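You operate a simulated robot arm through the tools that you are given. There is no shell and no other tool. Be economical: measure what you need, move in short steps, check, and stop when the job is done.

You run a simulated two-armed robot. Do the job below in one go: nothing can be reset, and whatever is moved stays where it is left.

## Task
Fetch the wooden tray, seat its yellow dry tin and lock mould 31 shut.
Fine: tray to the marked spot on the opener table first; tin in the pack seat on mould 31, the white one stays in the tray; close by the handwheel, then lock by the lock strap.

Only the result counts: the job must be done as asked and must still hold three seconds after the hand-in. Knocking over, shifting, dropping, spilling or breaking anything else fails it.

## Robot
Two 7-joint arms with three-finger grippers on one trunk, on a base that drives. Base frame: it is fixed to the floor where the robot stands at the start and does not move with it; the origin is under the middle of the robot, x ahead of it, y to its left, z up. Units: mm, rad, N and s.
The left shoulder is at the start at [70, 146, 1215], the right one opposite. With the tool pointing down near the work surface each hand reaches from about 200 to 660 mm from the robot's upright axis, wherever it stands, measured 20 degrees to its own side. Places, roughly: handwheel [500, -1500, 800]; inside of the wooden tray [500, -200, 800]; lock strap [600, -2000, 1000]; marked spot on the opener table [500, -800, 700]; pack seat on mould 31 [700, -2100, 1000]. Payload 2.2 kg a hand.
The tool frame of a hand sits at the grasp point between the pads (the TCP): z along the fingers, y along the line on which they close. The tips reach 28 mm beyond it. Largest opening 102 mm; the body of the gripper starts 71 mm behind the TCP.
Orientation is that of the tool frame in the base frame, as a unit quaternion [x, y, z, w]. With the fingers straight down and closing along the base's y, the tool's x points along the base's -x, its y along +y and its z along -z.

## Interface
- The arms move only by the tool nudge_tool. It takes "left_motion", "right_motion" or both (then of equal length, played together; a hand with none holds still); each is a list of rows, each a list of 7 numbers: the finger opening in mm, from 0 to 102, then the shift along the tool's x, y, z in units of 20 mm (1.0 is 20 mm), then the turn, a rotation vector about the tool's x, y, z in units of 4 degrees (1.0 is 4 degrees). In form: [[gripper, dx, dy, dz, rx, ry, rz], ...]. A call has 1 to 12 rows; each row shifts and turns the commanded pose from where the row before left it, along the tool's axes as they then stand. A call with a number of a shift or a turn outside -1 to 1 is refused whole. Rows are played at 5 a second. More than 50 mm and 0.15 rad between two rows, or a gripper value outside its range, and nothing of the call is played. Where a pose cannot be reached the arm comes as near as it can. A force on the tool above 50 N (or 10 N above the force at the start of the call, whichever is more), or a blocked arm, ends the call early, and 0.2 s more pass. Each finger halts on what it meets, pressing with about 37 N; the grip force reading is that of the motor and also rises with nothing between the fingers. The clock runs only during rows and for 0.2 s after the last one: add rows that do not move to give the fingers time. It gives the time, the measured TCP pose, the force on the tool (base axes), the opening and the grip force at its end, in the units of the frame above (readings bear some noise), with the torque about the TCP (base axes, N m) and any sound that the robot's microphone picked up, and new pictures: "pictures" is both (left out), scene, wrist or none (wrist: the cameras of the hands that moved).
- Cameras (640 x 400 px; columns grow to the right, rows downward): "scene" is now at [114.2, -44.3, 1423.7]; the picture's right is [-0.58, -0.81, 0.00], its down [-0.62, 0.44, -0.65] and it looks along [0.53, -0.38, -0.76] (base axes); focal length 264 px, centre (320, 200). "left" rides on the left gripper at [72, 38, -86] in its tool frame; the picture's right is [-0.46, 0.89, 0.00], its down [-0.60, -0.32, -0.73] and it looks along [-0.65, -0.34, 0.68] (tool axes); focal length 256 px, centre (320, 200). "right" rides on the right gripper at [69, 44, -86] in its tool frame; the picture's right is [-0.53, 0.85, 0.00], its down [-0.58, -0.36, -0.73] and it looks along [-0.62, -0.39, 0.68] (tool axes); focal length 256 px, centre (320, 200). There is no depth. A picture from a camera that has moved, and an enlarged one, comes with that camera's place and axes in the base frame and with its lens.
- raise_lower(by): slides the trunk up (or, below 0, down) by that many mm; the arms and the scene camera ride with it, the base frame stays. It gives what a move gives, with no picture.
- steer(legs): drives the robot by 1 to 6 legs, each [ahead, left, turn to the left] in mm, mm and rad, along the robot's own axes; the way and the turn of a leg run together, so that a leg with both is an arc; at most 1500 mm and 3.142 rad a leg. The arms and the cameras ride along, it lands a little off, and it stops where it bumps. It gives what a move gives, and a new picture of the scene camera.
- pan_tilt(pan, tilt): turns the head with the scene camera to pan (to the left, within 1.501 rad either way) and tilt (down, from -0.506 to 1.204), counted from straight ahead of the robot. It gives what a move gives, and a new picture of the scene camera.
- zoom(camera, box): a new picture of the part [left, top, right, bottom] of that camera's present view, enlarged. The clock stands still meanwhile.
- close_job(): hands the job in; it is judged then, once.

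Go step by step. Nothing tells you exact positions but the pictures and the camera data: compare them with the known pose of the tool, close in by small moves and look again before you grip or let go. The budget is 120 turns and 260 pictures, counting those below and the enlarged ones. Unless the task says otherwise, let go and move clear before handing in, and close with one line.

The tools are called after ">>>" as a command line: name --argument value ..., lists and objects as JSON in quotes. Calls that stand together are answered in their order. nudge_tool: Moves the arms, as the interface text tells. Its arguments: {"type":"object","properties":{"left_motion":{"type":"array","items":{"type":"array","items":{"type":"number"}}},"right_motion":{"type":"array","items":{"type":"array","items":{"type":"number"}}},"pictures":{"type":"string","enum":["both","scene","wrist","none"]}},"required":[]} The other tools are called the same way: raise_lower (by) slides the trunk up or down; steer (legs) drives the base; pan_tilt (pan, tilt) turns the head that bears the scene camera; zoom (camera, box) takes an enlarged picture of a part of a camera's view; close_job () hands the job in.

At the start:

```text
time: 0.0
left_position: [471.2, -79.6, 1094.5]
left_orientation: [0.0, 1.0, 0.0, -0.001]
left_wrist_force: [-0.2, 0.9, 0.5]
left_ft_torque: [-0.01, 0.0, -0.02]
left_finger_gap: 102.1
left_grip_force: 0.0
right_position: [304.7, -366.2, 1137.1]
right_orientation: [0.0, 1.0, 0.0, 0.0]
right_wrist_force: [0.8, 0.4, -0.8]
right_ft_torque: [0.01, -0.01, 0.01]
right_finger_gap: 102.2
right_grip_force: 0.0
trunk travel left (down, up): [-752.0, 188.0]
robot x, y, heading: [4.3, -1.8, -0.002]
head pan, tilt: [-0.62, 0.864]
```

scene: 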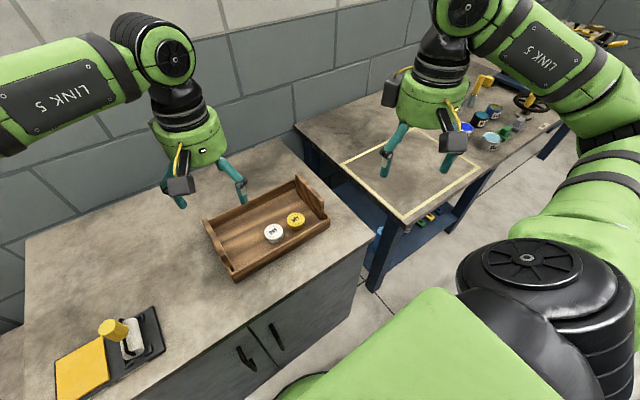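
right: 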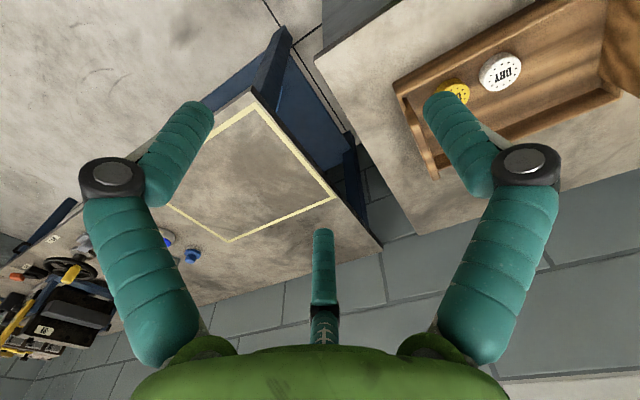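
left: 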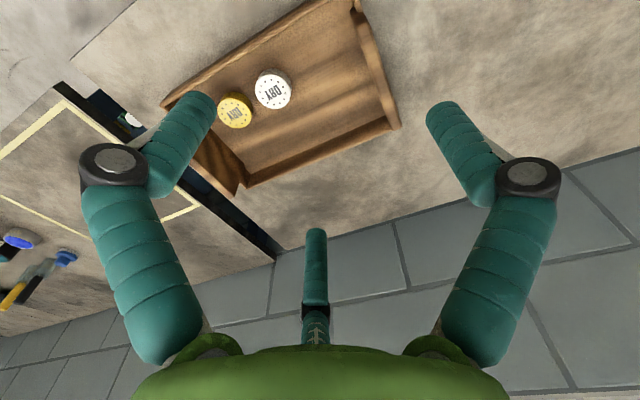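

I see the wooden tray on the near table, with a white and a yellow tin in it, and the marked square on the opener table to the right. I'll take enlarged views to measure the tray and the mould.

>>> zoom --camera "scene" --box '[180, 150, 360, 290]'

>>> zoom --camera "scene" --box '[440, 0, 640, 160]'

```text
2.86 times, centred on (270, 220) of scene
camera zoom: at [114.2, -44.3, 1423.7], right [-0.58, -0.81, 0.0], down [-0.62, 0.44, -0.65], along [0.53, -0.38, -0.76], focal length 753 px, centre (463, 143)
```

zoom: 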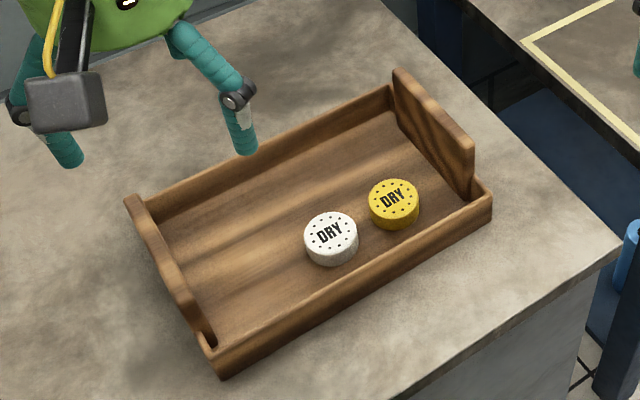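

```text
2.50 times, centred on (540, 80) of scene
camera zoom: at [114.2, -44.3, 1423.7], right [-0.58, -0.81, 0.0], down [-0.62, 0.44, -0.65], along [0.53, -0.38, -0.76], focal length 659 px, centre (-230, 500)
```

zoom: 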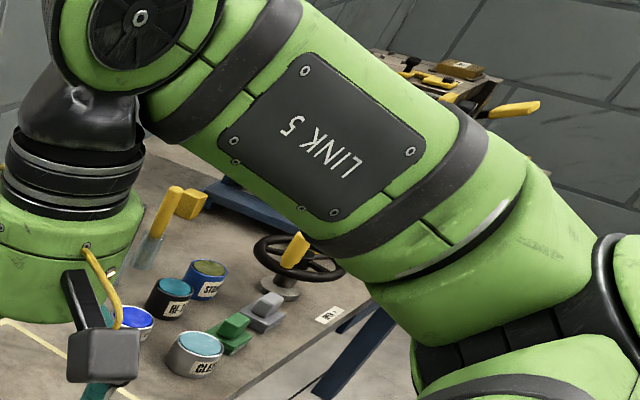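

The tray lies about x 465–655, y −30 to −335, with a raised board at each end. I'll shift the robot sideways so that the tray is centred ahead of it, then look again.

>>> steer --legs '[[0, -182, 0]]'

>>> pan_tilt --pan 0 --tilt 0.9

```text
time: 1.5
left_position: [471.8, -253.8, 1094.7]
left_orientation: [-0.001, 1.0, -0.002, 0.0]
left_wrist_force: [0.9, 0.7, 0.4]
left_ft_torque: [-0.04, -0.02, -0.01]
left_finger_gap: 102.0
left_grip_force: 0.1
right_position: [306.3, -542.2, 1137.6]
right_orientation: [-0.001, 1.0, -0.001, 0.001]
right_wrist_force: [-0.4, -0.5, -0.5]
right_ft_torque: [-0.03, -0.01, 0.03]
right_finger_gap: 101.9
right_grip_force: 0.1
trunk travel left (down, up): [-752.0, 188.0]
robot x, y, heading: [1.0, -177.7, 0.007]
head pan, tilt: [-0.62, 0.864]
camera scene: at [114.5, -219.2, 1423.8], right [-0.58, -0.82, 0.0], down [-0.62, 0.44, -0.65], along [0.53, -0.38, -0.76], focal length 264 px, centre (320, 200)
```

scene: 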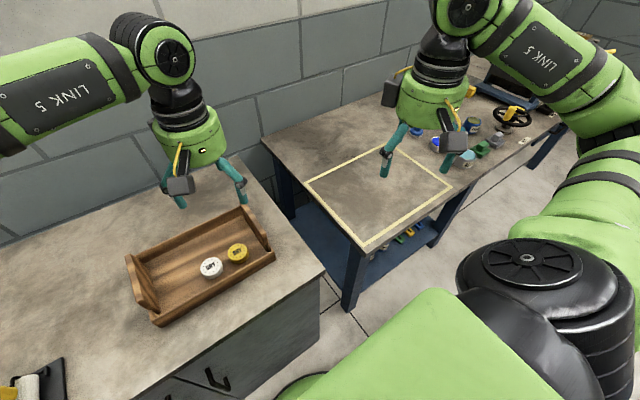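

```text
time: 2.5
left_position: [472.9, -256.1, 1096.0]
left_orientation: [-0.002, 1.0, 0.0, 0.0]
left_wrist_force: [0.2, 0.1, 0.0]
left_ft_torque: [-0.04, 0.02, 0.0]
left_finger_gap: 101.9
left_grip_force: 0.1
right_position: [306.0, -543.1, 1135.8]
right_orientation: [-0.001, 1.0, 0.0, 0.0]
right_wrist_force: [0.4, 0.7, -0.1]
right_ft_torque: [0.02, 0.04, 0.03]
right_finger_gap: 102.2
right_grip_force: 0.1
trunk travel left (down, up): [-752.0, 188.0]
robot x, y, heading: [3.3, -178.8, 0.005]
head pan, tilt: [0.0, 0.901]
camera scene: at [126.8, -176.6, 1420.8], right [0.0, -1.0, 0.0], down [-0.78, 0.0, -0.62], along [0.62, 0.0, -0.78], focal length 264 px, centre (320, 200)
```

scene: 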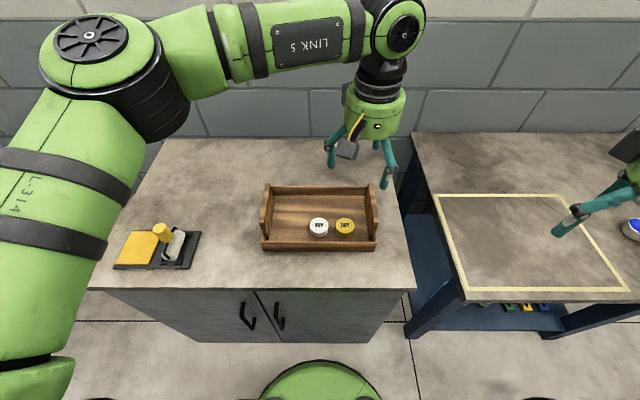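

The tray now lies straight ahead. I'm moving both hands high above its end boards, then I'll measure.

>>> nudge_tool --left_motion '[[102, -0.36, 0.94, 0, 0, 0, 0], [102, -0.36, 0.94, 0, 0, 0, 0], [102, -0.36, 0.94, 0, 0, 0, 0], [102, -0.36, 0.94, 0, 0, 0, 0], [102, -0.36, 0.94, 0, 0, 0, 0], [102, -0.36, 0.94, 0, 0, 0, 0], [102, -0.36, 0.94, 0, 0, 0, 0], [102, -0.36, 0.94, 0, 0, 0, 0], [102, -0.36, 0.94, 0, 0, 0, 0], [102, -0.36, 0.94, 0, 0, 0, 0], [102, -0.36, 0.94, 0, 0, 0, 0], [102, -0.36, 0.94, 0, 0, 0, 0]]' --right_motion '[[102, -1, 0.85, 0, 0, 0, 0], [102, -1, 0.85, 0, 0, 0, 0], [102, -1, 0.85, 0, 0, 0, 0], [102, -1, 0.85, 0, 0, 0, 0], [102, -1, 0.85, 0, 0, 0, 0], [102, -1, 0.85, 0, 0, 0, 0], [102, -1, 0.85, 0, 0, 0, 0], [102, -1, 0.85, 0, 0, 0, 0], [102, -1, 0.85, 0, 0, 0, 0], [102, -1, 0.85, 0, 0, 0, 0], [102, -1, 0.85, 0, 0, 0, 0], [102, -1, 0.85, 0, 0, 0, 0]]' --pictures "wrist"

>>> zoom --camera "scene" --box '[230, 150, 410, 270]'

```text
time: 5.1
left_position: [557.7, -29.9, 1094.2]
left_orientation: [-0.001, 1.0, -0.001, -0.001]
left_wrist_force: [0.1, 0.6, -0.1]
left_ft_torque: [-0.06, 0.0, -0.01]
left_finger_gap: 101.8
left_grip_force: 0.0
right_position: [549.1, -337.0, 1135.5]
right_orientation: [-0.002, 1.0, -0.001, 0.0]
right_wrist_force: [0.2, 0.0, 0.2]
right_ft_torque: [-0.02, 0.03, -0.01]
right_finger_gap: 102.1
right_grip_force: 0.0
trunk travel left (down, up): [-752.0, 188.0]
robot x, y, heading: [2.4, -180.8, 0.006]
head pan, tilt: [0.0, 0.901]
camera right: at [479.2, -292.9, 1223.0], right [0.53, 0.85, 0.0], down [0.58, -0.36, 0.73], along [0.62, -0.39, -0.68], focal length 256 px, centre (320, 200)
camera left: at [486.8, 8.9, 1180.1], right [0.46, 0.89, 0.0], down [0.61, -0.31, 0.73], along [0.65, -0.34, -0.68], focal length 256 px, centre (320, 200)
```

right: 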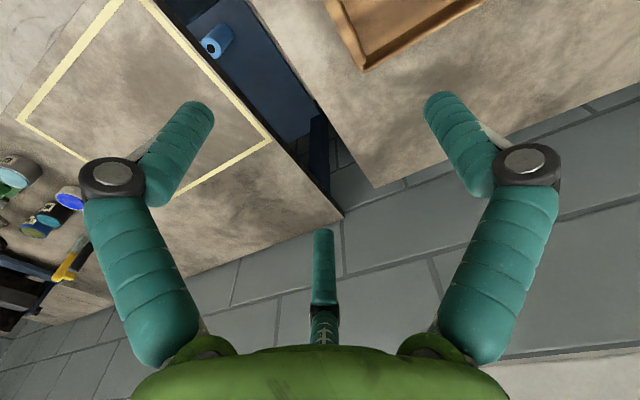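
left: 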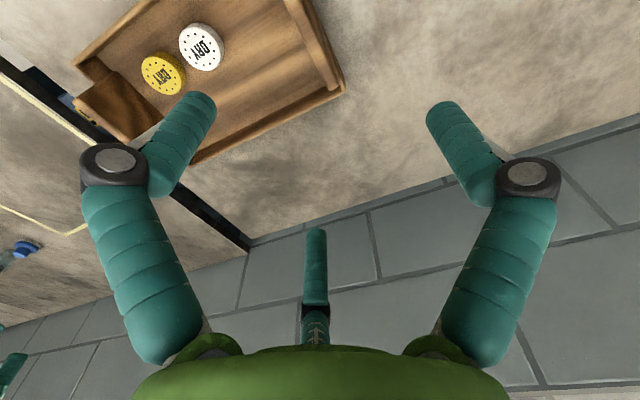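

```text
3.33 times, centred on (320, 210) of scene
camera zoom: at [128.0, -174.7, 1420.7], right [0.0, -1.0, 0.0], down [-0.78, 0.0, -0.62], along [0.62, 0.0, -0.78], focal length 879 px, centre (320, 167)
```

zoom: 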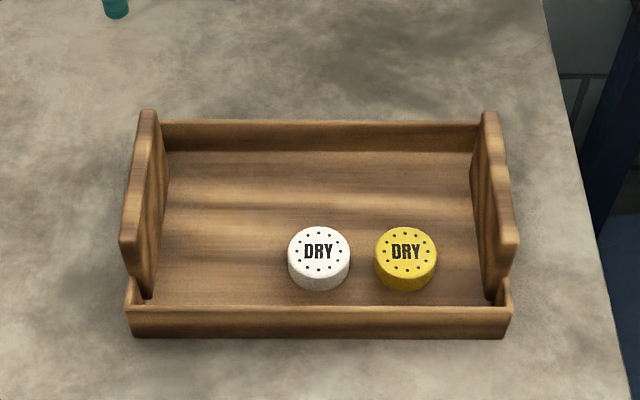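

The end boards' tops run x 514–655, centred at y about −23 and −325. I'm lowering both hands to z 905, still above the boards, to check alignment.

>>> nudge_tool --left_motion '[[70, -0.03, 0.03, 0.79, 0, 0, 0], [70, -0.03, 0.03, 0.79, 0, 0, 0], [70, -0.03, 0.03, 0.79, 0, 0, 0], [70, -0.03, 0.03, 0.79, 0, 0, 0], [70, -0.03, 0.03, 0.79, 0, 0, 0], [70, -0.03, 0.03, 0.79, 0, 0, 0], [70, -0.03, 0.03, 0.79, 0, 0, 0], [70, -0.03, 0.03, 0.79, 0, 0, 0], [70, -0.03, 0.03, 0.79, 0, 0, 0], [70, -0.03, 0.03, 0.79, 0, 0, 0], [70, -0.03, 0.03, 0.79, 0, 0, 0], [70, -0.03, 0.03, 0.79, 0, 0, 0]]' --right_motion '[[70, -0.067, 0.05, 0.96, 0, 0, 0], [70, -0.067, 0.05, 0.96, 0, 0, 0], [70, -0.067, 0.05, 0.96, 0, 0, 0], [70, -0.067, 0.05, 0.96, 0, 0, 0], [70, -0.067, 0.05, 0.96, 0, 0, 0], [70, -0.067, 0.05, 0.96, 0, 0, 0], [70, -0.067, 0.05, 0.96, 0, 0, 0], [70, -0.067, 0.05, 0.96, 0, 0, 0], [70, -0.067, 0.05, 0.96, 0, 0, 0], [70, -0.067, 0.05, 0.96, 0, 0, 0], [70, -0.067, 0.05, 0.96, 0, 0, 0], [70, -0.067, 0.05, 0.96, 0, 0, 0]]' --pictures "both"

>>> zoom --camera "scene" --box '[230, 150, 410, 270]'

```text
time: 7.7
left_position: [565.9, -23.5, 913.4]
left_orientation: [-0.003, 1.0, -0.002, 0.007]
left_wrist_force: [2.8, 1.7, 24.8]
left_ft_torque: [-0.48, 0.26, 0.02]
left_finger_gap: 78.5
left_grip_force: 5.8
right_position: [558.0, -328.7, 909.5]
right_orientation: [-0.001, 1.0, 0.0, 0.003]
right_wrist_force: [-0.5, 0.5, -0.1]
right_ft_torque: [-0.01, -0.02, -0.01]
right_finger_gap: 70.2
right_grip_force: 0.1
trunk travel left (down, up): [-752.0, 188.0]
robot x, y, heading: [0.3, -181.2, 0.005]
head pan, tilt: [0.0, 0.901]
camera scene: at [121.8, -177.5, 1421.8], right [0.0, -1.0, 0.0], down [-0.78, 0.0, -0.62], along [0.62, 0.0, -0.78], focal length 264 px, centre (320, 200)
camera right: at [488.8, -285.7, 995.2], right [0.53, 0.85, 0.0], down [0.57, -0.36, 0.73], along [0.62, -0.39, -0.68], focal length 256 px, centre (320, 200)
camera left: at [492.4, 15.7, 998.2], right [0.46, 0.89, 0.0], down [0.6, -0.31, 0.74], along [0.66, -0.34, -0.67], focal length 256 px, centre (320, 200)
```

scene: 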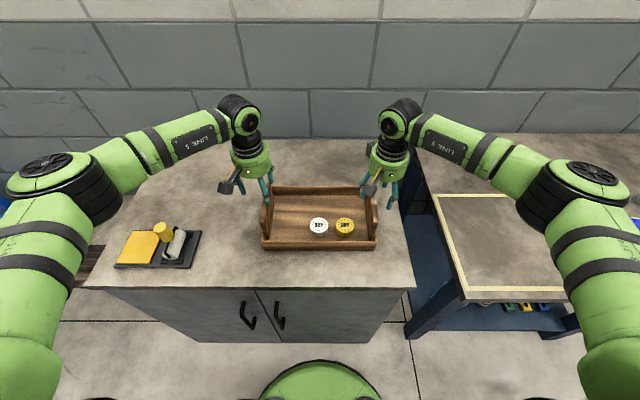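
right: 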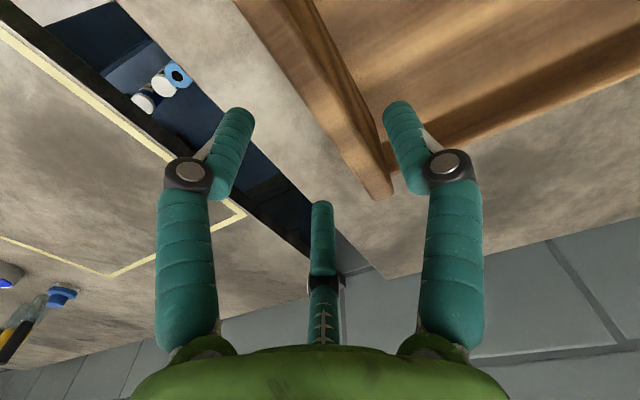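
left: 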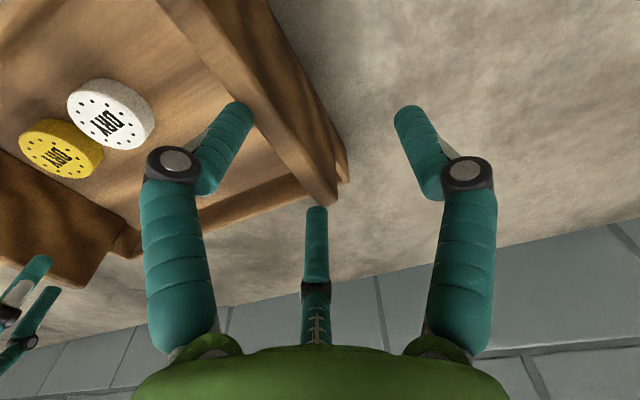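

```text
3.33 times, centred on (320, 210) of scene
camera zoom: at [121.8, -177.5, 1421.8], right [0.0, -1.0, 0.0], down [-0.78, 0.0, -0.62], along [0.62, 0.0, -0.78], focal length 879 px, centre (320, 167)
```

zoom: 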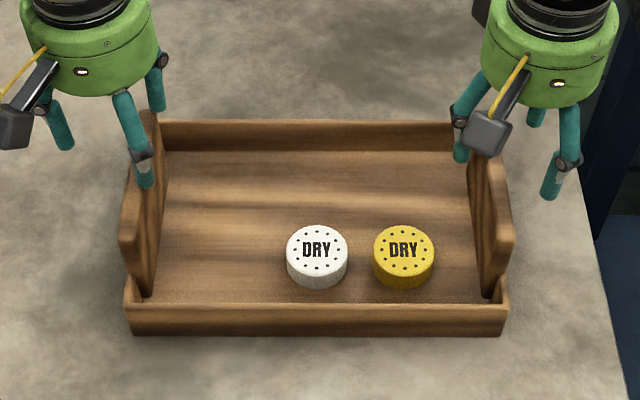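

The left fingers touched the board top at about z 885, so table and tray sit higher than I assumed: table about 818, board tops about 885 at y −38 and −312, x 479–605. The gripper actually has three fingers, one on +y and two on −y. I'm lifting the left hand and re-centring both.

>>> nudge_tool --left_motion '[[70, 0, 0, -0.9, 0, 0, 0], [90, 0, 0, -0.6, 0, 0, 0], [90, 0.39, -0.25, 0, 0, 0, 0], [90, 0.39, -0.25, 0, 0, 0, 0], [90, 0.39, -0.25, 0, 0, 0, 0], [90, 0.39, -0.25, 0, 0, 0, 0], [90, 0, 0, 0, 0, 0, 0]]' --right_motion '[[70, 0, 0, -0.9, 0, 0, 0], [90, 0, 0, -0.6, 0, 0, 0], [90, 0.29, 0.13, 0, 0, 0, 0], [90, 0.29, 0.13, 0, 0, 0, 0], [90, 0.29, 0.13, 0, 0, 0, 0], [90, 0.29, 0.13, 0, 0, 0, 0], [90, 0, 0, 0, 0, 0, 0]]' --pictures "wrist"

>>> zoom --camera "scene" --box '[230, 150, 410, 270]'

```text
time: 9.3
left_position: [533.3, -42.0, 933.5]
left_orientation: [-0.001, 1.0, 0.001, 0.0]
left_wrist_force: [-0.2, -1.3, -0.6]
left_ft_torque: [0.01, -0.01, 0.0]
left_finger_gap: 89.9
left_grip_force: 0.1
right_position: [537.7, -316.9, 937.0]
right_orientation: [-0.002, 1.0, 0.0, 0.0]
right_wrist_force: [0.8, 0.5, -0.9]
right_ft_torque: [0.01, 0.01, -0.01]
right_finger_gap: 90.0
right_grip_force: 0.0
trunk travel left (down, up): [-752.0, 188.0]
robot x, y, heading: [-1.0, -174.3, 0.005]
head pan, tilt: [0.0, 0.901]
camera right: at [469.0, -272.7, 1023.2], right [0.53, 0.85, 0.0], down [0.58, -0.36, 0.73], along [0.62, -0.39, -0.68], focal length 256 px, centre (320, 200)
camera left: at [462.0, -4.3, 1021.3], right [0.46, 0.89, 0.0], down [0.61, -0.31, 0.73], along [0.65, -0.34, -0.68], focal length 256 px, centre (320, 200)
```

right: 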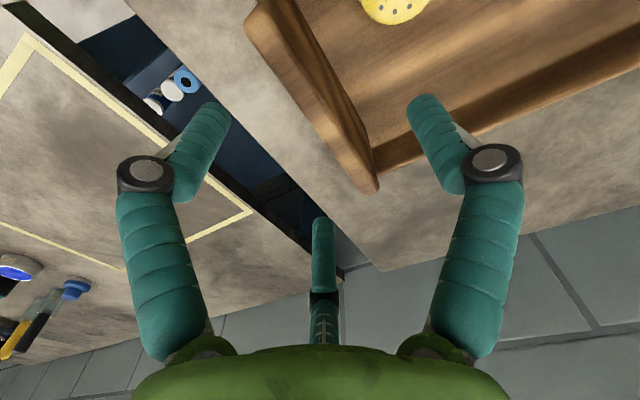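
left: 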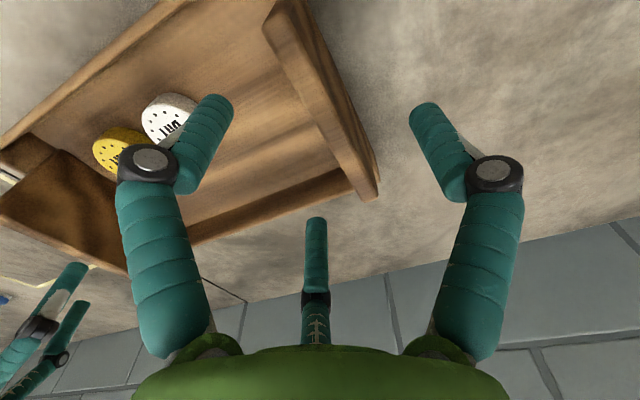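

```text
3.33 times, centred on (320, 210) of scene
camera zoom: at [127.0, -177.0, 1420.8], right [0.0, -1.0, 0.0], down [-0.78, 0.0, -0.62], along [0.62, 0.0, -0.78], focal length 879 px, centre (320, 167)
```

zoom: 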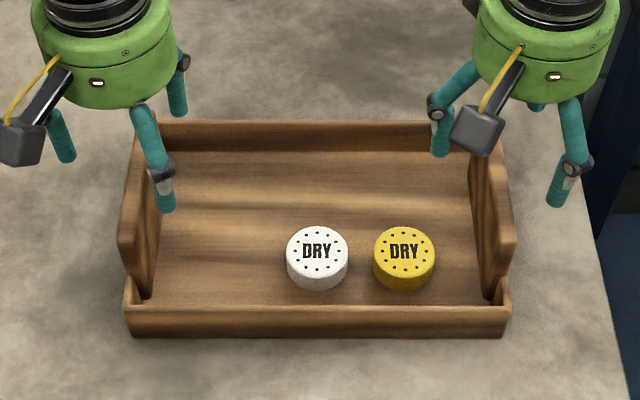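

Both boards measure at y −36 and −313, and the fingers straddle them. I'm going down to TCP z 866 and closing gradually.

>>> nudge_tool --left_motion '[[90, 0, -0.05, 0.84, 0, 0, 0], [90, 0, 0, 0.84, 0, 0, 0], [90, 0, 0, 0.84, 0, 0, 0], [90, 0, 0, 0.84, 0, 0, 0], [60, 0, 0, 0, 0, 0, 0], [45, 0, 0, 0, 0, 0, 0], [45, 0, 0, 0, 0, 0, 0]]' --right_motion '[[90, 0, -0.05, 0.88, 0, 0, 0], [90, 0, 0, 0.88, 0, 0, 0], [90, 0, 0, 0.88, 0, 0, 0], [90, 0, 0, 0.88, 0, 0, 0], [60, 0, 0, 0, 0, 0, 0], [45, 0, 0, 0, 0, 0, 0], [45, 0, 0, 0, 0, 0, 0]]' --pictures "wrist"

>>> zoom --camera "scene" --box '[230, 150, 410, 270]'

```text
time: 10.9
left_position: [533.4, -43.0, 866.1]
left_orientation: [-0.002, 1.0, 0.001, 0.0]
left_wrist_force: [0.2, -1.3, -0.5]
left_ft_torque: [0.02, 0.0, 0.0]
left_finger_gap: 45.0
left_grip_force: 0.0
right_position: [539.2, -315.4, 866.4]
right_orientation: [-0.002, 1.0, 0.0, 0.0]
right_wrist_force: [0.5, 0.0, -1.1]
right_ft_torque: [0.02, 0.0, -0.01]
right_finger_gap: 44.8
right_grip_force: 0.1
trunk travel left (down, up): [-752.0, 188.0]
robot x, y, heading: [2.2, -180.7, -0.001]
head pan, tilt: [0.0, 0.901]
camera right: at [469.4, -272.8, 953.4], right [0.53, 0.85, 0.0], down [0.58, -0.36, 0.73], along [0.62, -0.39, -0.68], focal length 256 px, centre (320, 200)
camera left: at [462.1, -4.4, 952.3], right [0.46, 0.89, 0.0], down [0.61, -0.31, 0.73], along [0.65, -0.34, -0.68], focal length 256 px, centre (320, 200)
```

right: 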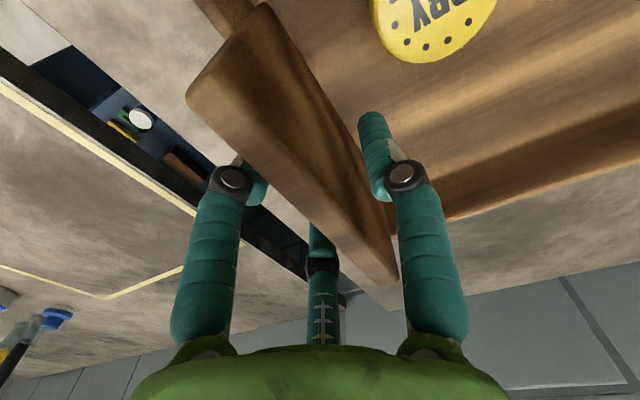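
left: 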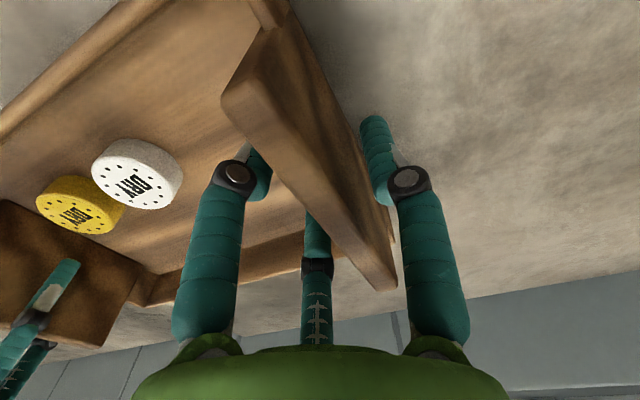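

```text
3.33 times, centred on (320, 210) of scene
camera zoom: at [127.0, -177.1, 1420.8], right [0.0, -1.0, 0.0], down [-0.78, 0.0, -0.62], along [0.62, 0.0, -0.78], focal length 879 px, centre (320, 167)
```

zoom: 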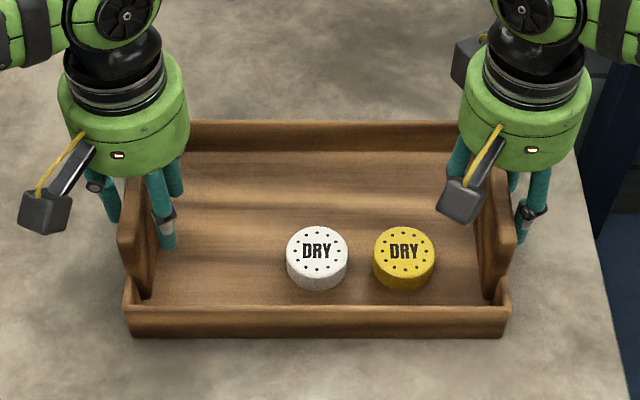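

The fingers surround both boards cleanly without contact. Closing now.

>>> nudge_tool --left_motion '[[30, 0, 0, 0, 0, 0, 0], [15, 0, 0, 0, 0, 0, 0], [0, 0, 0, 0, 0, 0, 0], [0, 0, 0, 0, 0, 0, 0], [0, 0, 0, 0, 0, 0, 0]]' --right_motion '[[30, 0, 0, 0, 0, 0, 0], [15, 0, 0, 0, 0, 0, 0], [0, 0, 0, 0, 0, 0, 0], [0, 0, 0, 0, 0, 0, 0], [0, 0, 0, 0, 0, 0, 0]]' --pictures "wrist"

```text
time: 12.1
left_position: [533.6, -40.5, 866.5]
left_orientation: [-0.003, 1.0, 0.001, 0.0]
left_wrist_force: [-1.7, 10.8, 2.4]
left_ft_torque: [0.29, 0.13, -0.29]
left_finger_gap: 22.9
left_grip_force: 37.0
right_position: [538.5, -317.4, 866.7]
right_orientation: [-0.001, 1.0, -0.001, 0.002]
right_wrist_force: [3.2, -8.8, 0.6]
right_ft_torque: [-0.23, -0.17, -0.19]
right_finger_gap: 23.0
right_grip_force: 37.5
trunk travel left (down, up): [-752.0, 188.0]
robot x, y, heading: [2.3, -178.3, 0.001]
head pan, tilt: [0.0, 0.901]
camera right: at [469.7, -273.4, 953.3], right [0.53, 0.85, 0.0], down [0.58, -0.36, 0.73], along [0.62, -0.39, -0.68], focal length 256 px, centre (320, 200)
camera left: at [462.0, -3.3, 952.4], right [0.46, 0.89, 0.0], down [0.61, -0.32, 0.73], along [0.65, -0.34, -0.68], focal length 256 px, centre (320, 200)
```

right: 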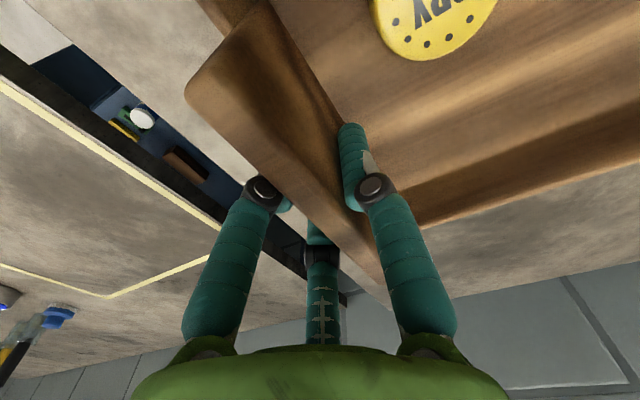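
left: 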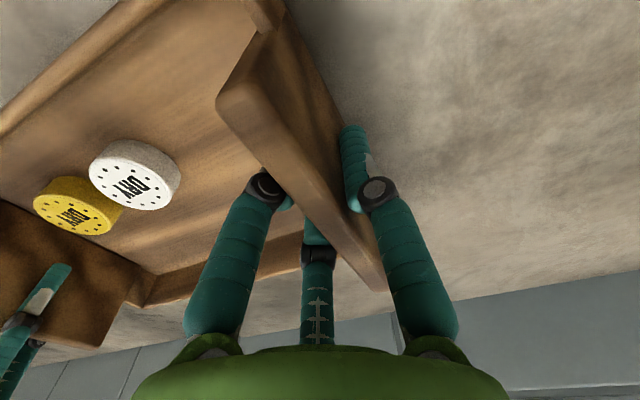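

Both hands hold the boards, with the gap at 23 mm as expected. I'm lifting with the trunk so that both hands rise together.

>>> raise_lower --by 60

>>> pan_tilt --pan -0.4 --tilt 0.9

```text
time: 13.1
left_position: [534.8, -41.7, 926.0]
left_orientation: [-0.003, 1.0, 0.0, -0.001]
left_wrist_force: [0.3, 9.9, -0.7]
left_ft_torque: [-0.09, 0.01, -0.27]
left_finger_gap: 24.7
left_grip_force: 37.4
right_position: [538.4, -317.9, 925.7]
right_orientation: [-0.002, 1.0, -0.001, -0.001]
right_wrist_force: [-0.7, -9.2, -4.7]
right_ft_torque: [-0.37, -0.03, 0.37]
right_finger_gap: 22.8
right_grip_force: 36.9
trunk travel left (down, up): [-812.0, 128.0]
robot x, y, heading: [-0.4, -179.1, 0.003]
head pan, tilt: [0.0, 0.901]
```

```text
time: 14.0
left_position: [535.7, -41.4, 925.8]
left_orientation: [-0.003, 1.0, 0.001, -0.002]
left_wrist_force: [0.8, 13.9, -1.9]
left_ft_torque: [0.03, -0.16, -0.17]
left_finger_gap: 24.3
left_grip_force: 37.3
right_position: [537.8, -317.6, 926.6]
right_orientation: [-0.002, 1.0, -0.001, 0.0]
right_wrist_force: [-0.5, -13.0, -3.7]
right_ft_torque: [-0.45, 0.17, 0.33]
right_finger_gap: 23.2
right_grip_force: 37.2
trunk travel left (down, up): [-812.0, 128.0]
robot x, y, heading: [-0.1, -181.5, 0.003]
head pan, tilt: [-0.4, 0.901]
camera scene: at [122.0, -206.4, 1480.7], right [-0.39, -0.92, 0.0], down [-0.72, 0.3, -0.62], along [0.57, -0.24, -0.78], focal length 264 px, centre (320, 200)
```

scene: 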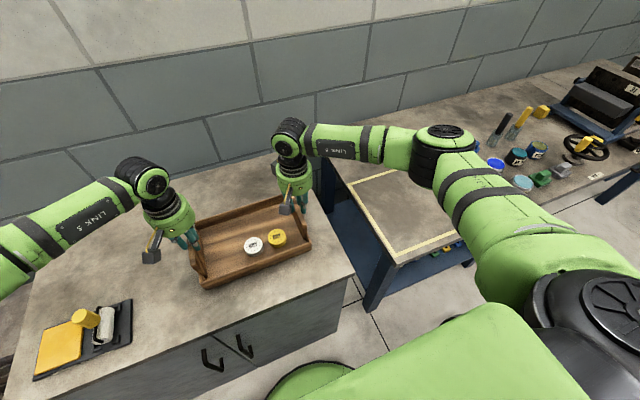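

The tray is held level and clear of the table. I'm driving right toward the opener table, then measuring the marked square.

>>> steer --legs '[[0, -300, 0], [0, -310, 0]]'

>>> pan_tilt --pan 0 --tilt 0.9

```text
time: 17.7
left_position: [533.0, -650.7, 925.0]
left_orientation: [0.0, 1.0, 0.002, -0.001]
left_wrist_force: [0.0, 17.4, -1.4]
left_ft_torque: [0.13, -0.05, -0.06]
left_finger_gap: 23.8
left_grip_force: 37.0
right_position: [537.3, -926.1, 925.7]
right_orientation: [0.001, 1.0, -0.002, 0.0]
right_wrist_force: [-0.7, -17.2, -4.5]
right_ft_torque: [-0.57, 0.07, 0.23]
right_finger_gap: 23.1
right_grip_force: 37.0
trunk travel left (down, up): [-812.0, 128.0]
robot x, y, heading: [0.9, -784.5, -0.003]
head pan, tilt: [-0.4, 0.901]
camera scene: at [121.1, -811.5, 1480.8], right [-0.39, -0.92, 0.0], down [-0.72, 0.31, -0.62], along [0.57, -0.24, -0.78], focal length 264 px, centre (320, 200)
```

scene: 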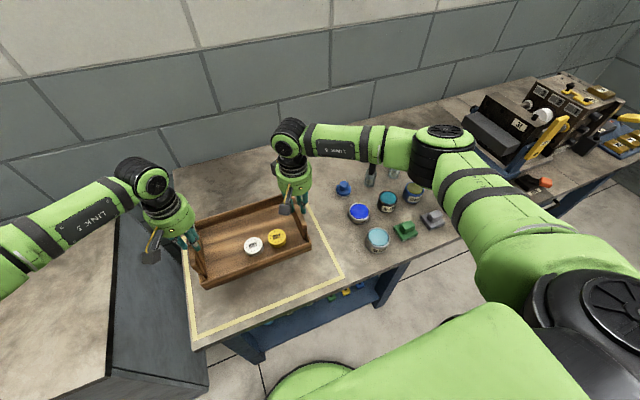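

```text
time: 18.6
left_position: [533.9, -651.2, 926.1]
left_orientation: [-0.001, 1.0, 0.001, -0.002]
left_wrist_force: [0.6, 0.8, -0.7]
left_ft_torque: [-0.21, 0.12, -0.14]
left_finger_gap: 23.5
left_grip_force: 36.8
right_position: [537.3, -927.3, 925.7]
right_orientation: [0.001, 1.0, -0.002, -0.001]
right_wrist_force: [-0.9, -0.5, -3.4]
right_ft_torque: [-0.11, -0.11, 0.19]
right_finger_gap: 23.2
right_grip_force: 36.7
trunk travel left (down, up): [-812.0, 128.0]
robot x, y, heading: [-0.6, -787.9, -0.001]
head pan, tilt: [0.0, 0.901]
camera scene: at [127.1, -784.3, 1480.7], right [0.0, -1.0, 0.0], down [-0.78, 0.0, -0.62], along [0.62, 0.0, -0.78], focal length 264 px, centre (320, 200)
```

scene: 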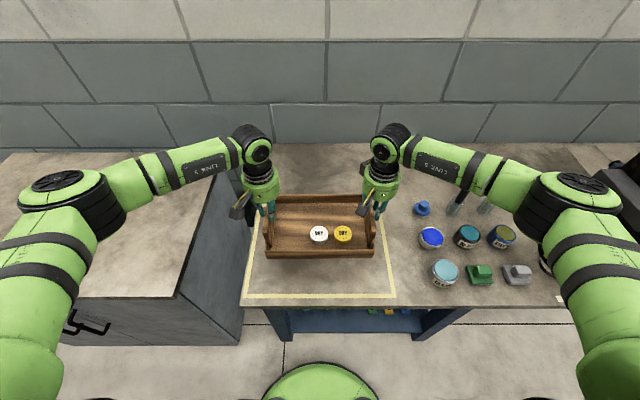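

The square is laterally centred on the tray. I'm zooming to find the square's back edge and centre the tray in x.

>>> zoom --camera "scene" --box '[220, 160, 420, 310]'

>>> nudge_tool --left_motion '[[0, 0, 0, 0, 0, 0, 0]]' --right_motion '[[0, 0, 0, 0, 0, 0, 0]]' --pictures "wrist"

```text
2.67 times, centred on (320, 235) of scene
camera zoom: at [127.1, -784.3, 1480.7], right [0.0, -1.0, 0.0], down [-0.78, 0.0, -0.62], along [0.62, 0.0, -0.78], focal length 703 px, centre (320, 107)
```

zoom: 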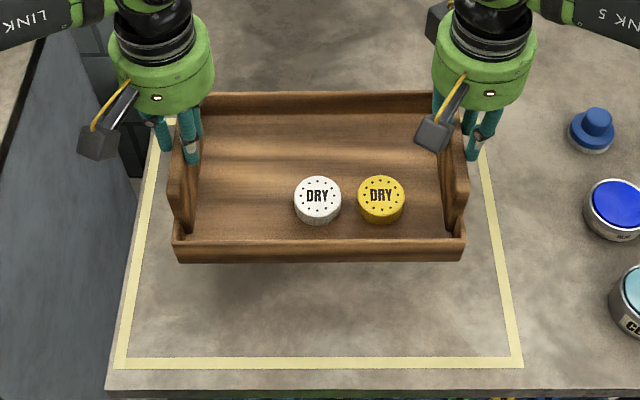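

```text
time: 19.0
left_position: [533.7, -649.3, 924.1]
left_orientation: [0.0, 1.0, 0.001, 0.0]
left_wrist_force: [0.5, 1.7, -0.5]
left_ft_torque: [-0.23, 0.01, -0.12]
left_finger_gap: 23.8
left_grip_force: 36.9
right_position: [538.4, -925.6, 925.5]
right_orientation: [0.001, 1.0, -0.001, 0.0]
right_wrist_force: [-0.2, -0.8, -3.3]
right_ft_torque: [-0.15, -0.02, 0.19]
right_finger_gap: 22.9
right_grip_force: 36.9
trunk travel left (down, up): [-812.0, 128.0]
robot x, y, heading: [1.4, -783.4, -0.003]
head pan, tilt: [0.0, 0.901]
camera right: at [468.8, -882.3, 1012.8], right [0.54, 0.84, 0.0], down [0.58, -0.36, 0.73], along [0.62, -0.39, -0.68], focal length 256 px, centre (320, 200)
camera left: at [462.8, -612.2, 1012.1], right [0.46, 0.89, 0.0], down [0.61, -0.32, 0.73], along [0.65, -0.34, -0.68], focal length 256 px, centre (320, 200)
```

right: 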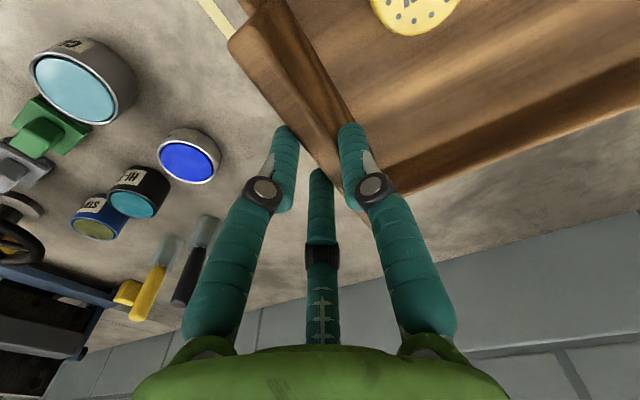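
left: 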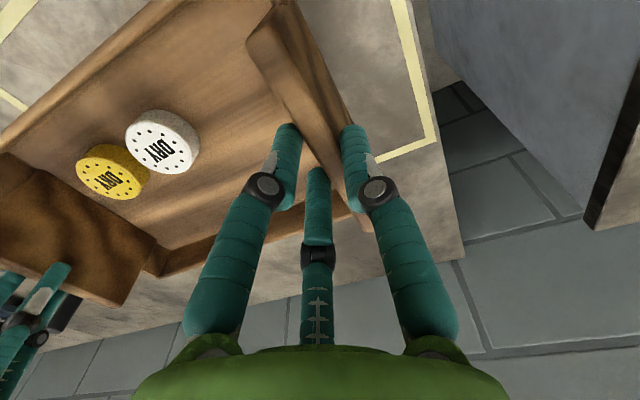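

The tray has slipped about 40 mm down in the fingers during the lift: board tops now about z 905, bottom about 835. The grip still holds but is shallow, so I'm lowering gently with the arms, with a 10 mm shift ahead.

>>> nudge_tool --left_motion '[[0, 0, 0, 0.2, 0, 0, 0], [0, -0.05, 0, 0.4, 0, 0, 0], [0, -0.05, 0, 0.4, 0, 0, 0], [0, -0.05, 0, 0.4, 0, 0, 0], [0, -0.05, 0, 0.4, 0, 0, 0], [0, -0.05, 0, 0.4, 0, 0, 0], [0, -0.05, 0, 0.4, 0, 0, 0], [0, -0.05, 0, 0.4, 0, 0, 0], [0, -0.05, 0, 0.4, 0, 0, 0], [0, -0.05, 0, 0.3, 0, 0, 0], [0, -0.05, 0, 0.3, 0, 0, 0], [0, 0, 0, 0.1, 0, 0, 0]]' --right_motion '[[0, 0, 0, 0.2, 0, 0, 0], [0, -0.05, 0, 0.4, 0, 0, 0], [0, -0.05, 0, 0.4, 0, 0, 0], [0, -0.05, 0, 0.4, 0, 0, 0], [0, -0.05, 0, 0.4, 0, 0, 0], [0, -0.05, 0, 0.4, 0, 0, 0], [0, -0.05, 0, 0.4, 0, 0, 0], [0, -0.05, 0, 0.4, 0, 0, 0], [0, -0.05, 0, 0.4, 0, 0, 0], [0, -0.05, 0, 0.3, 0, 0, 0], [0, -0.05, 0, 0.3, 0, 0, 0], [0, 0, 0, 0.1, 0, 0, 0]]' --pictures "wrist"

>>> zoom --camera "scene" --box '[220, 160, 420, 310]'

```text
time: 21.6
left_position: [545.1, -651.5, 843.5]
left_orientation: [0.0, 1.0, 0.001, -0.001]
left_wrist_force: [-0.1, 0.0, -0.8]
left_ft_torque: [-0.29, 0.02, -0.1]
left_finger_gap: 23.2
left_grip_force: 37.2
right_position: [547.0, -926.6, 844.7]
right_orientation: [0.002, 1.0, -0.002, -0.001]
right_wrist_force: [0.1, -0.4, -3.8]
right_ft_torque: [-0.19, -0.05, 0.08]
right_finger_gap: 23.3
right_grip_force: 37.3
trunk travel left (down, up): [-812.0, 128.0]
robot x, y, heading: [1.5, -782.3, -0.002]
head pan, tilt: [0.0, 0.901]
camera right: at [478.7, -882.0, 930.7], right [0.54, 0.84, 0.0], down [0.58, -0.36, 0.73], along [0.62, -0.39, -0.68], focal length 256 px, centre (320, 200)
camera left: at [473.0, -611.8, 930.0], right [0.47, 0.89, 0.0], down [0.61, -0.32, 0.73], along [0.65, -0.34, -0.68], focal length 256 px, centre (320, 200)
```

right: 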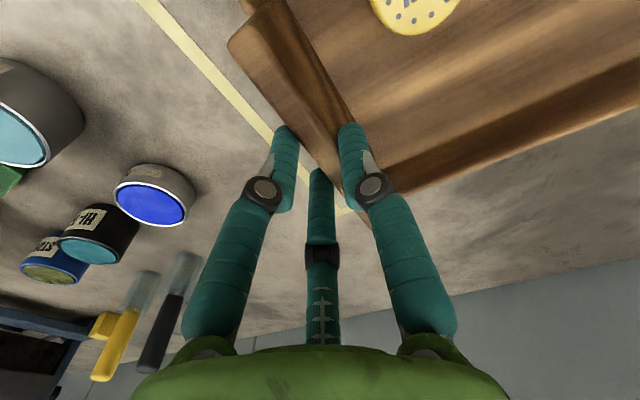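
left: 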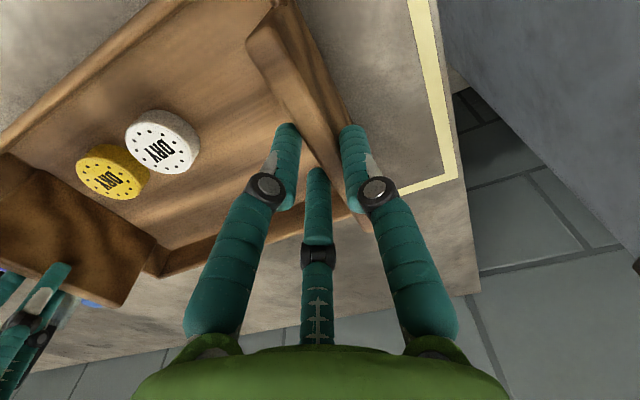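

```text
2.67 times, centred on (320, 235) of scene
camera zoom: at [127.1, -784.1, 1480.7], right [0.0, -1.0, 0.0], down [-0.78, 0.0, -0.62], along [0.62, 0.0, -0.78], focal length 703 px, centre (320, 107)
```

zoom: 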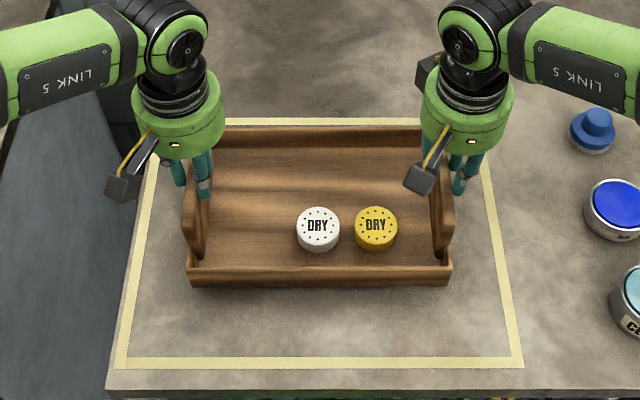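

The table is at about z 737 and the tray bottom at about 759. I'm lowering slowly to contact.

>>> nudge_tool --left_motion '[[0, 0, 0, 0.25, 0, 0, 0], [0, 0, 0, 0.25, 0, 0, 0], [0, 0, 0, 0.25, 0, 0, 0], [0, 0, 0, 0, 0, 0, 0]]' --right_motion '[[0, 0, 0, 0.25, 0, 0, 0], [0, 0, 0, 0.25, 0, 0, 0], [0, 0, 0, 0.25, 0, 0, 0], [0, 0, 0, 0, 0, 0, 0]]' --pictures "none"

>>> nudge_tool --left_motion '[[0, 0, 0, 0.25, 0, 0, 0], [0, 0, 0, 0, 0, 0, 0]]' --right_motion '[[0, 0, 0, 0.25, 0, 0, 0], [0, 0, 0, 0, 0, 0, 0]]' --pictures "none"

>>> zoom --camera "scene" --box '[220, 160, 420, 310]'

```text
time: 22.6
left_position: [545.0, -651.2, 833.0]
left_orientation: [0.0, 1.0, 0.001, 0.001]
left_wrist_force: [-1.8, 1.2, 19.3]
left_ft_torque: [0.22, 1.47, -0.51]
left_finger_gap: 23.1
left_grip_force: 36.9
right_position: [545.1, -927.3, 830.1]
right_orientation: [0.002, 1.0, -0.001, 0.001]
right_wrist_force: [3.8, -1.7, -2.2]
right_ft_torque: [0.15, 0.22, -0.32]
right_finger_gap: 22.9
right_grip_force: 36.9
trunk travel left (down, up): [-812.0, 128.0]
robot x, y, heading: [1.4, -786.6, -0.002]
head pan, tilt: [0.0, 0.901]
```

```text
time: 23.2
left_position: [546.1, -653.2, 827.8]
left_orientation: [0.0, 1.0, 0.002, 0.004]
left_wrist_force: [7.7, 2.1, 24.5]
left_ft_torque: [0.2, 0.77, -0.4]
left_finger_gap: 23.4
left_grip_force: 37.4
right_position: [546.7, -927.7, 825.8]
right_orientation: [0.002, 1.0, -0.002, 0.002]
right_wrist_force: [6.7, -6.5, 10.2]
right_ft_torque: [0.05, 1.27, -0.19]
right_finger_gap: 23.4
right_grip_force: 36.6
trunk travel left (down, up): [-812.0, 128.0]
robot x, y, heading: [-1.8, -785.5, -0.003]
head pan, tilt: [0.0, 0.901]
```

```text
2.67 times, centred on (320, 235) of scene
camera zoom: at [124.7, -785.8, 1481.2], right [0.0, -1.0, 0.0], down [-0.78, 0.0, -0.62], along [0.62, 0.0, -0.78], focal length 703 px, centre (320, 107)
```

zoom: 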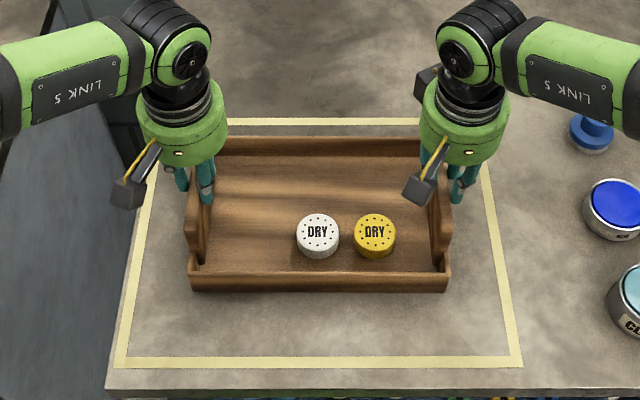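

Both hands now feel the table: the tray has landed inside the square. I'm opening slowly and rising clear.

>>> nudge_tool --left_motion '[[26, 0, 0, 0, 0, 0, 0], [32, 0, 0, 0, 0, 0, 0], [45, 0, 0, 0, 0, 0, 0], [60, 0, 0, 0, 0, 0, 0], [60, 0, 0, -0.5, 0, 0, 0], [60, 0, 0, -1, 0, 0, 0], [60, 0, 0, -1, 0, 0, 0], [60, 0, 0, -1, 0, 0, 0], [60, 0, 0, -1, 0, 0, 0]]' --right_motion '[[26, 0, 0, 0, 0, 0, 0], [32, 0, 0, 0, 0, 0, 0], [45, 0, 0, 0, 0, 0, 0], [60, 0, 0, 0, 0, 0, 0], [60, 0, 0, -0.5, 0, 0, 0], [60, 0, 0, -1, 0, 0, 0], [60, 0, 0, -1, 0, 0, 0], [60, 0, 0, -1, 0, 0, 0], [60, 0, 0, -1, 0, 0, 0]]' --pictures "none"

>>> zoom --camera "scene" --box '[220, 160, 420, 310]'

>>> pan_tilt --pan -0.85 --tilt 0.5

```text
time: 25.2
left_position: [541.8, -651.0, 915.7]
left_orientation: [0.0, 1.0, 0.001, 0.001]
left_wrist_force: [-0.1, 0.6, 0.4]
left_ft_torque: [-0.01, 0.0, 0.0]
left_finger_gap: 59.9
left_grip_force: 0.0
right_position: [546.6, -926.3, 914.0]
right_orientation: [0.001, 1.0, -0.002, 0.0]
right_wrist_force: [-0.2, 0.1, 0.5]
right_ft_torque: [0.0, 0.02, 0.01]
right_finger_gap: 59.8
right_grip_force: 0.1
trunk travel left (down, up): [-812.0, 128.0]
robot x, y, heading: [-2.0, -785.0, 0.001]
head pan, tilt: [0.0, 0.901]
```

```text
2.67 times, centred on (320, 235) of scene
camera zoom: at [125.4, -784.0, 1480.9], right [0.0, -1.0, 0.0], down [-0.78, 0.0, -0.62], along [0.62, 0.0, -0.78], focal length 703 px, centre (320, 107)
```

zoom: 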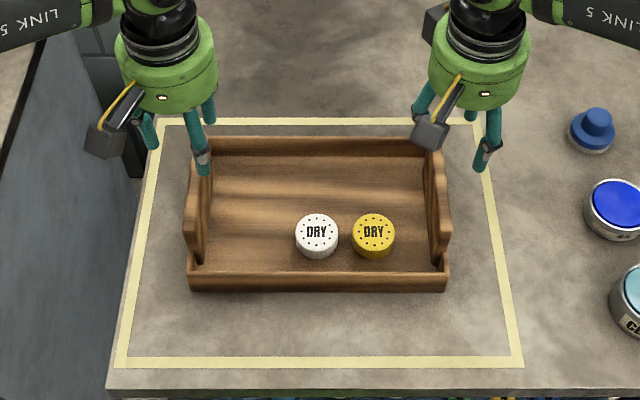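

```text
time: 26.4
left_position: [542.3, -652.0, 914.7]
left_orientation: [0.001, 1.0, 0.001, -0.001]
left_wrist_force: [-0.3, -0.4, 0.0]
left_ft_torque: [0.01, 0.0, 0.03]
left_finger_gap: 60.1
left_grip_force: 0.1
right_position: [547.2, -926.6, 913.1]
right_orientation: [0.002, 1.0, -0.001, 0.001]
right_wrist_force: [0.4, 0.2, 0.2]
right_ft_torque: [-0.03, 0.01, 0.06]
right_finger_gap: 60.0
right_grip_force: 0.1
trunk travel left (down, up): [-812.0, 128.0]
robot x, y, heading: [-4.1, -785.7, 0.004]
head pan, tilt: [-0.85, 0.499]
camera scene: at [110.5, -852.2, 1514.7], right [-0.75, -0.66, 0.0], down [-0.32, 0.36, -0.88], along [0.58, -0.66, -0.48], focal length 264 px, centre (320, 200)
```

scene: 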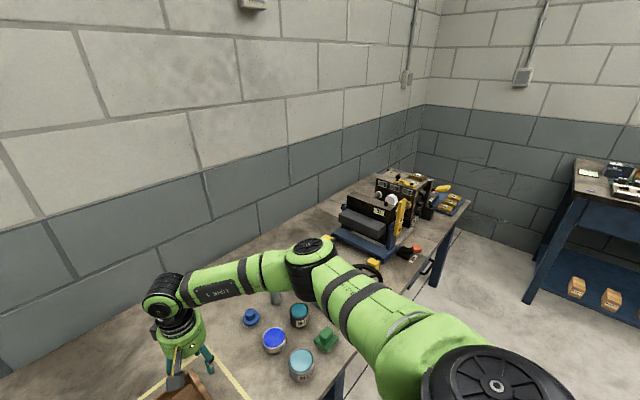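

The tray stands inside the marked square with both tins in place. Now I'm looking at the opener machine and mould 31.

>>> zoom --camera "scene" --box '[310, 160, 490, 280]'

```text
3.33 times, centred on (400, 220) of scene
camera zoom: at [110.5, -852.2, 1514.7], right [-0.75, -0.66, 0.0], down [-0.32, 0.36, -0.88], along [0.58, -0.66, -0.48], focal length 879 px, centre (53, 133)
```

zoom: 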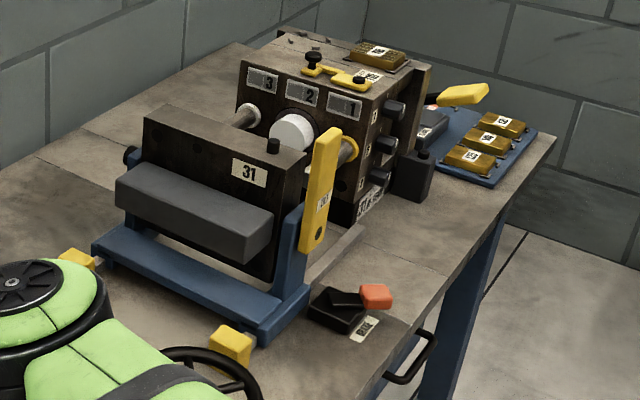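

Mould 31 stands on the far end of the opener table with a yellow lever; I need a closer look before deciding how to hold the tin. I'm retracting both hands before driving along the table.

>>> nudge_tool --left_motion '[[60, 0, 0, -1, 0, 0, 0], [60, 0.9, 0, -0.7, 0, 0, 0], [60, 1, 0, -0.7, 0, 0, 0], [60, 1, 0, -0.7, 0, 0, 0], [60, 1, 0, -0.7, 0, 0, 0], [60, 1, 0, -0.7, 0, 0, 0], [60, 1, 0, -0.7, 0, 0, 0], [60, 1, 0, -0.7, 0, 0, 0], [60, 1, 0, -0.7, 0, 0, 0], [60, 1, 0, -0.7, 0, 0, 0], [60, 1, 0, -0.7, 0, 0, 0], [60, 1, 0, -0.7, 0, 0, 0]]' --right_motion '[[60, 0, 0, -1, 0, 0, 0], [60, 0.9, 0, -0.7, 0, 0, 0], [60, 1, 0, -0.7, 0, 0, 0], [60, 1, 0, -0.7, 0, 0, 0], [60, 1, 0, -0.7, 0, 0, 0], [60, 1, 0, -0.7, 0, 0, 0], [60, 1, 0, -0.7, 0, 0, 0], [60, 1, 0, -0.7, 0, 0, 0], [60, 1, 0, -0.7, 0, 0, 0], [60, 1, 0, -0.7, 0, 0, 0], [60, 1, 0, -0.7, 0, 0, 0], [60, 1, 0, -0.7, 0, 0, 0]]' --pictures "scene"

```text
time: 28.9
left_position: [323.4, -650.9, 1089.7]
left_orientation: [0.0, 1.0, 0.0, 0.0]
left_wrist_force: [0.4, -0.4, 0.0]
left_ft_torque: [-0.01, 0.0, 0.0]
left_finger_gap: 60.2
left_grip_force: 0.0
right_position: [327.1, -926.6, 1088.9]
right_orientation: [0.001, 1.0, -0.002, 0.001]
right_wrist_force: [-0.3, 0.3, 0.7]
right_ft_torque: [-0.01, -0.08, 0.0]
right_finger_gap: 59.8
right_grip_force: 0.0
trunk travel left (down, up): [-812.0, 128.0]
robot x, y, heading: [-0.0, -786.0, -0.003]
head pan, tilt: [-0.85, 0.499]
camera scene: at [108.9, -852.4, 1514.8], right [-0.75, -0.66, 0.0], down [-0.31, 0.36, -0.88], along [0.58, -0.66, -0.48], focal length 264 px, centre (320, 200)
```

scene: 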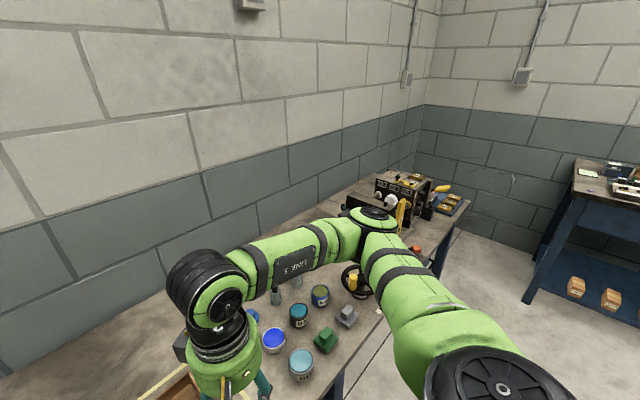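

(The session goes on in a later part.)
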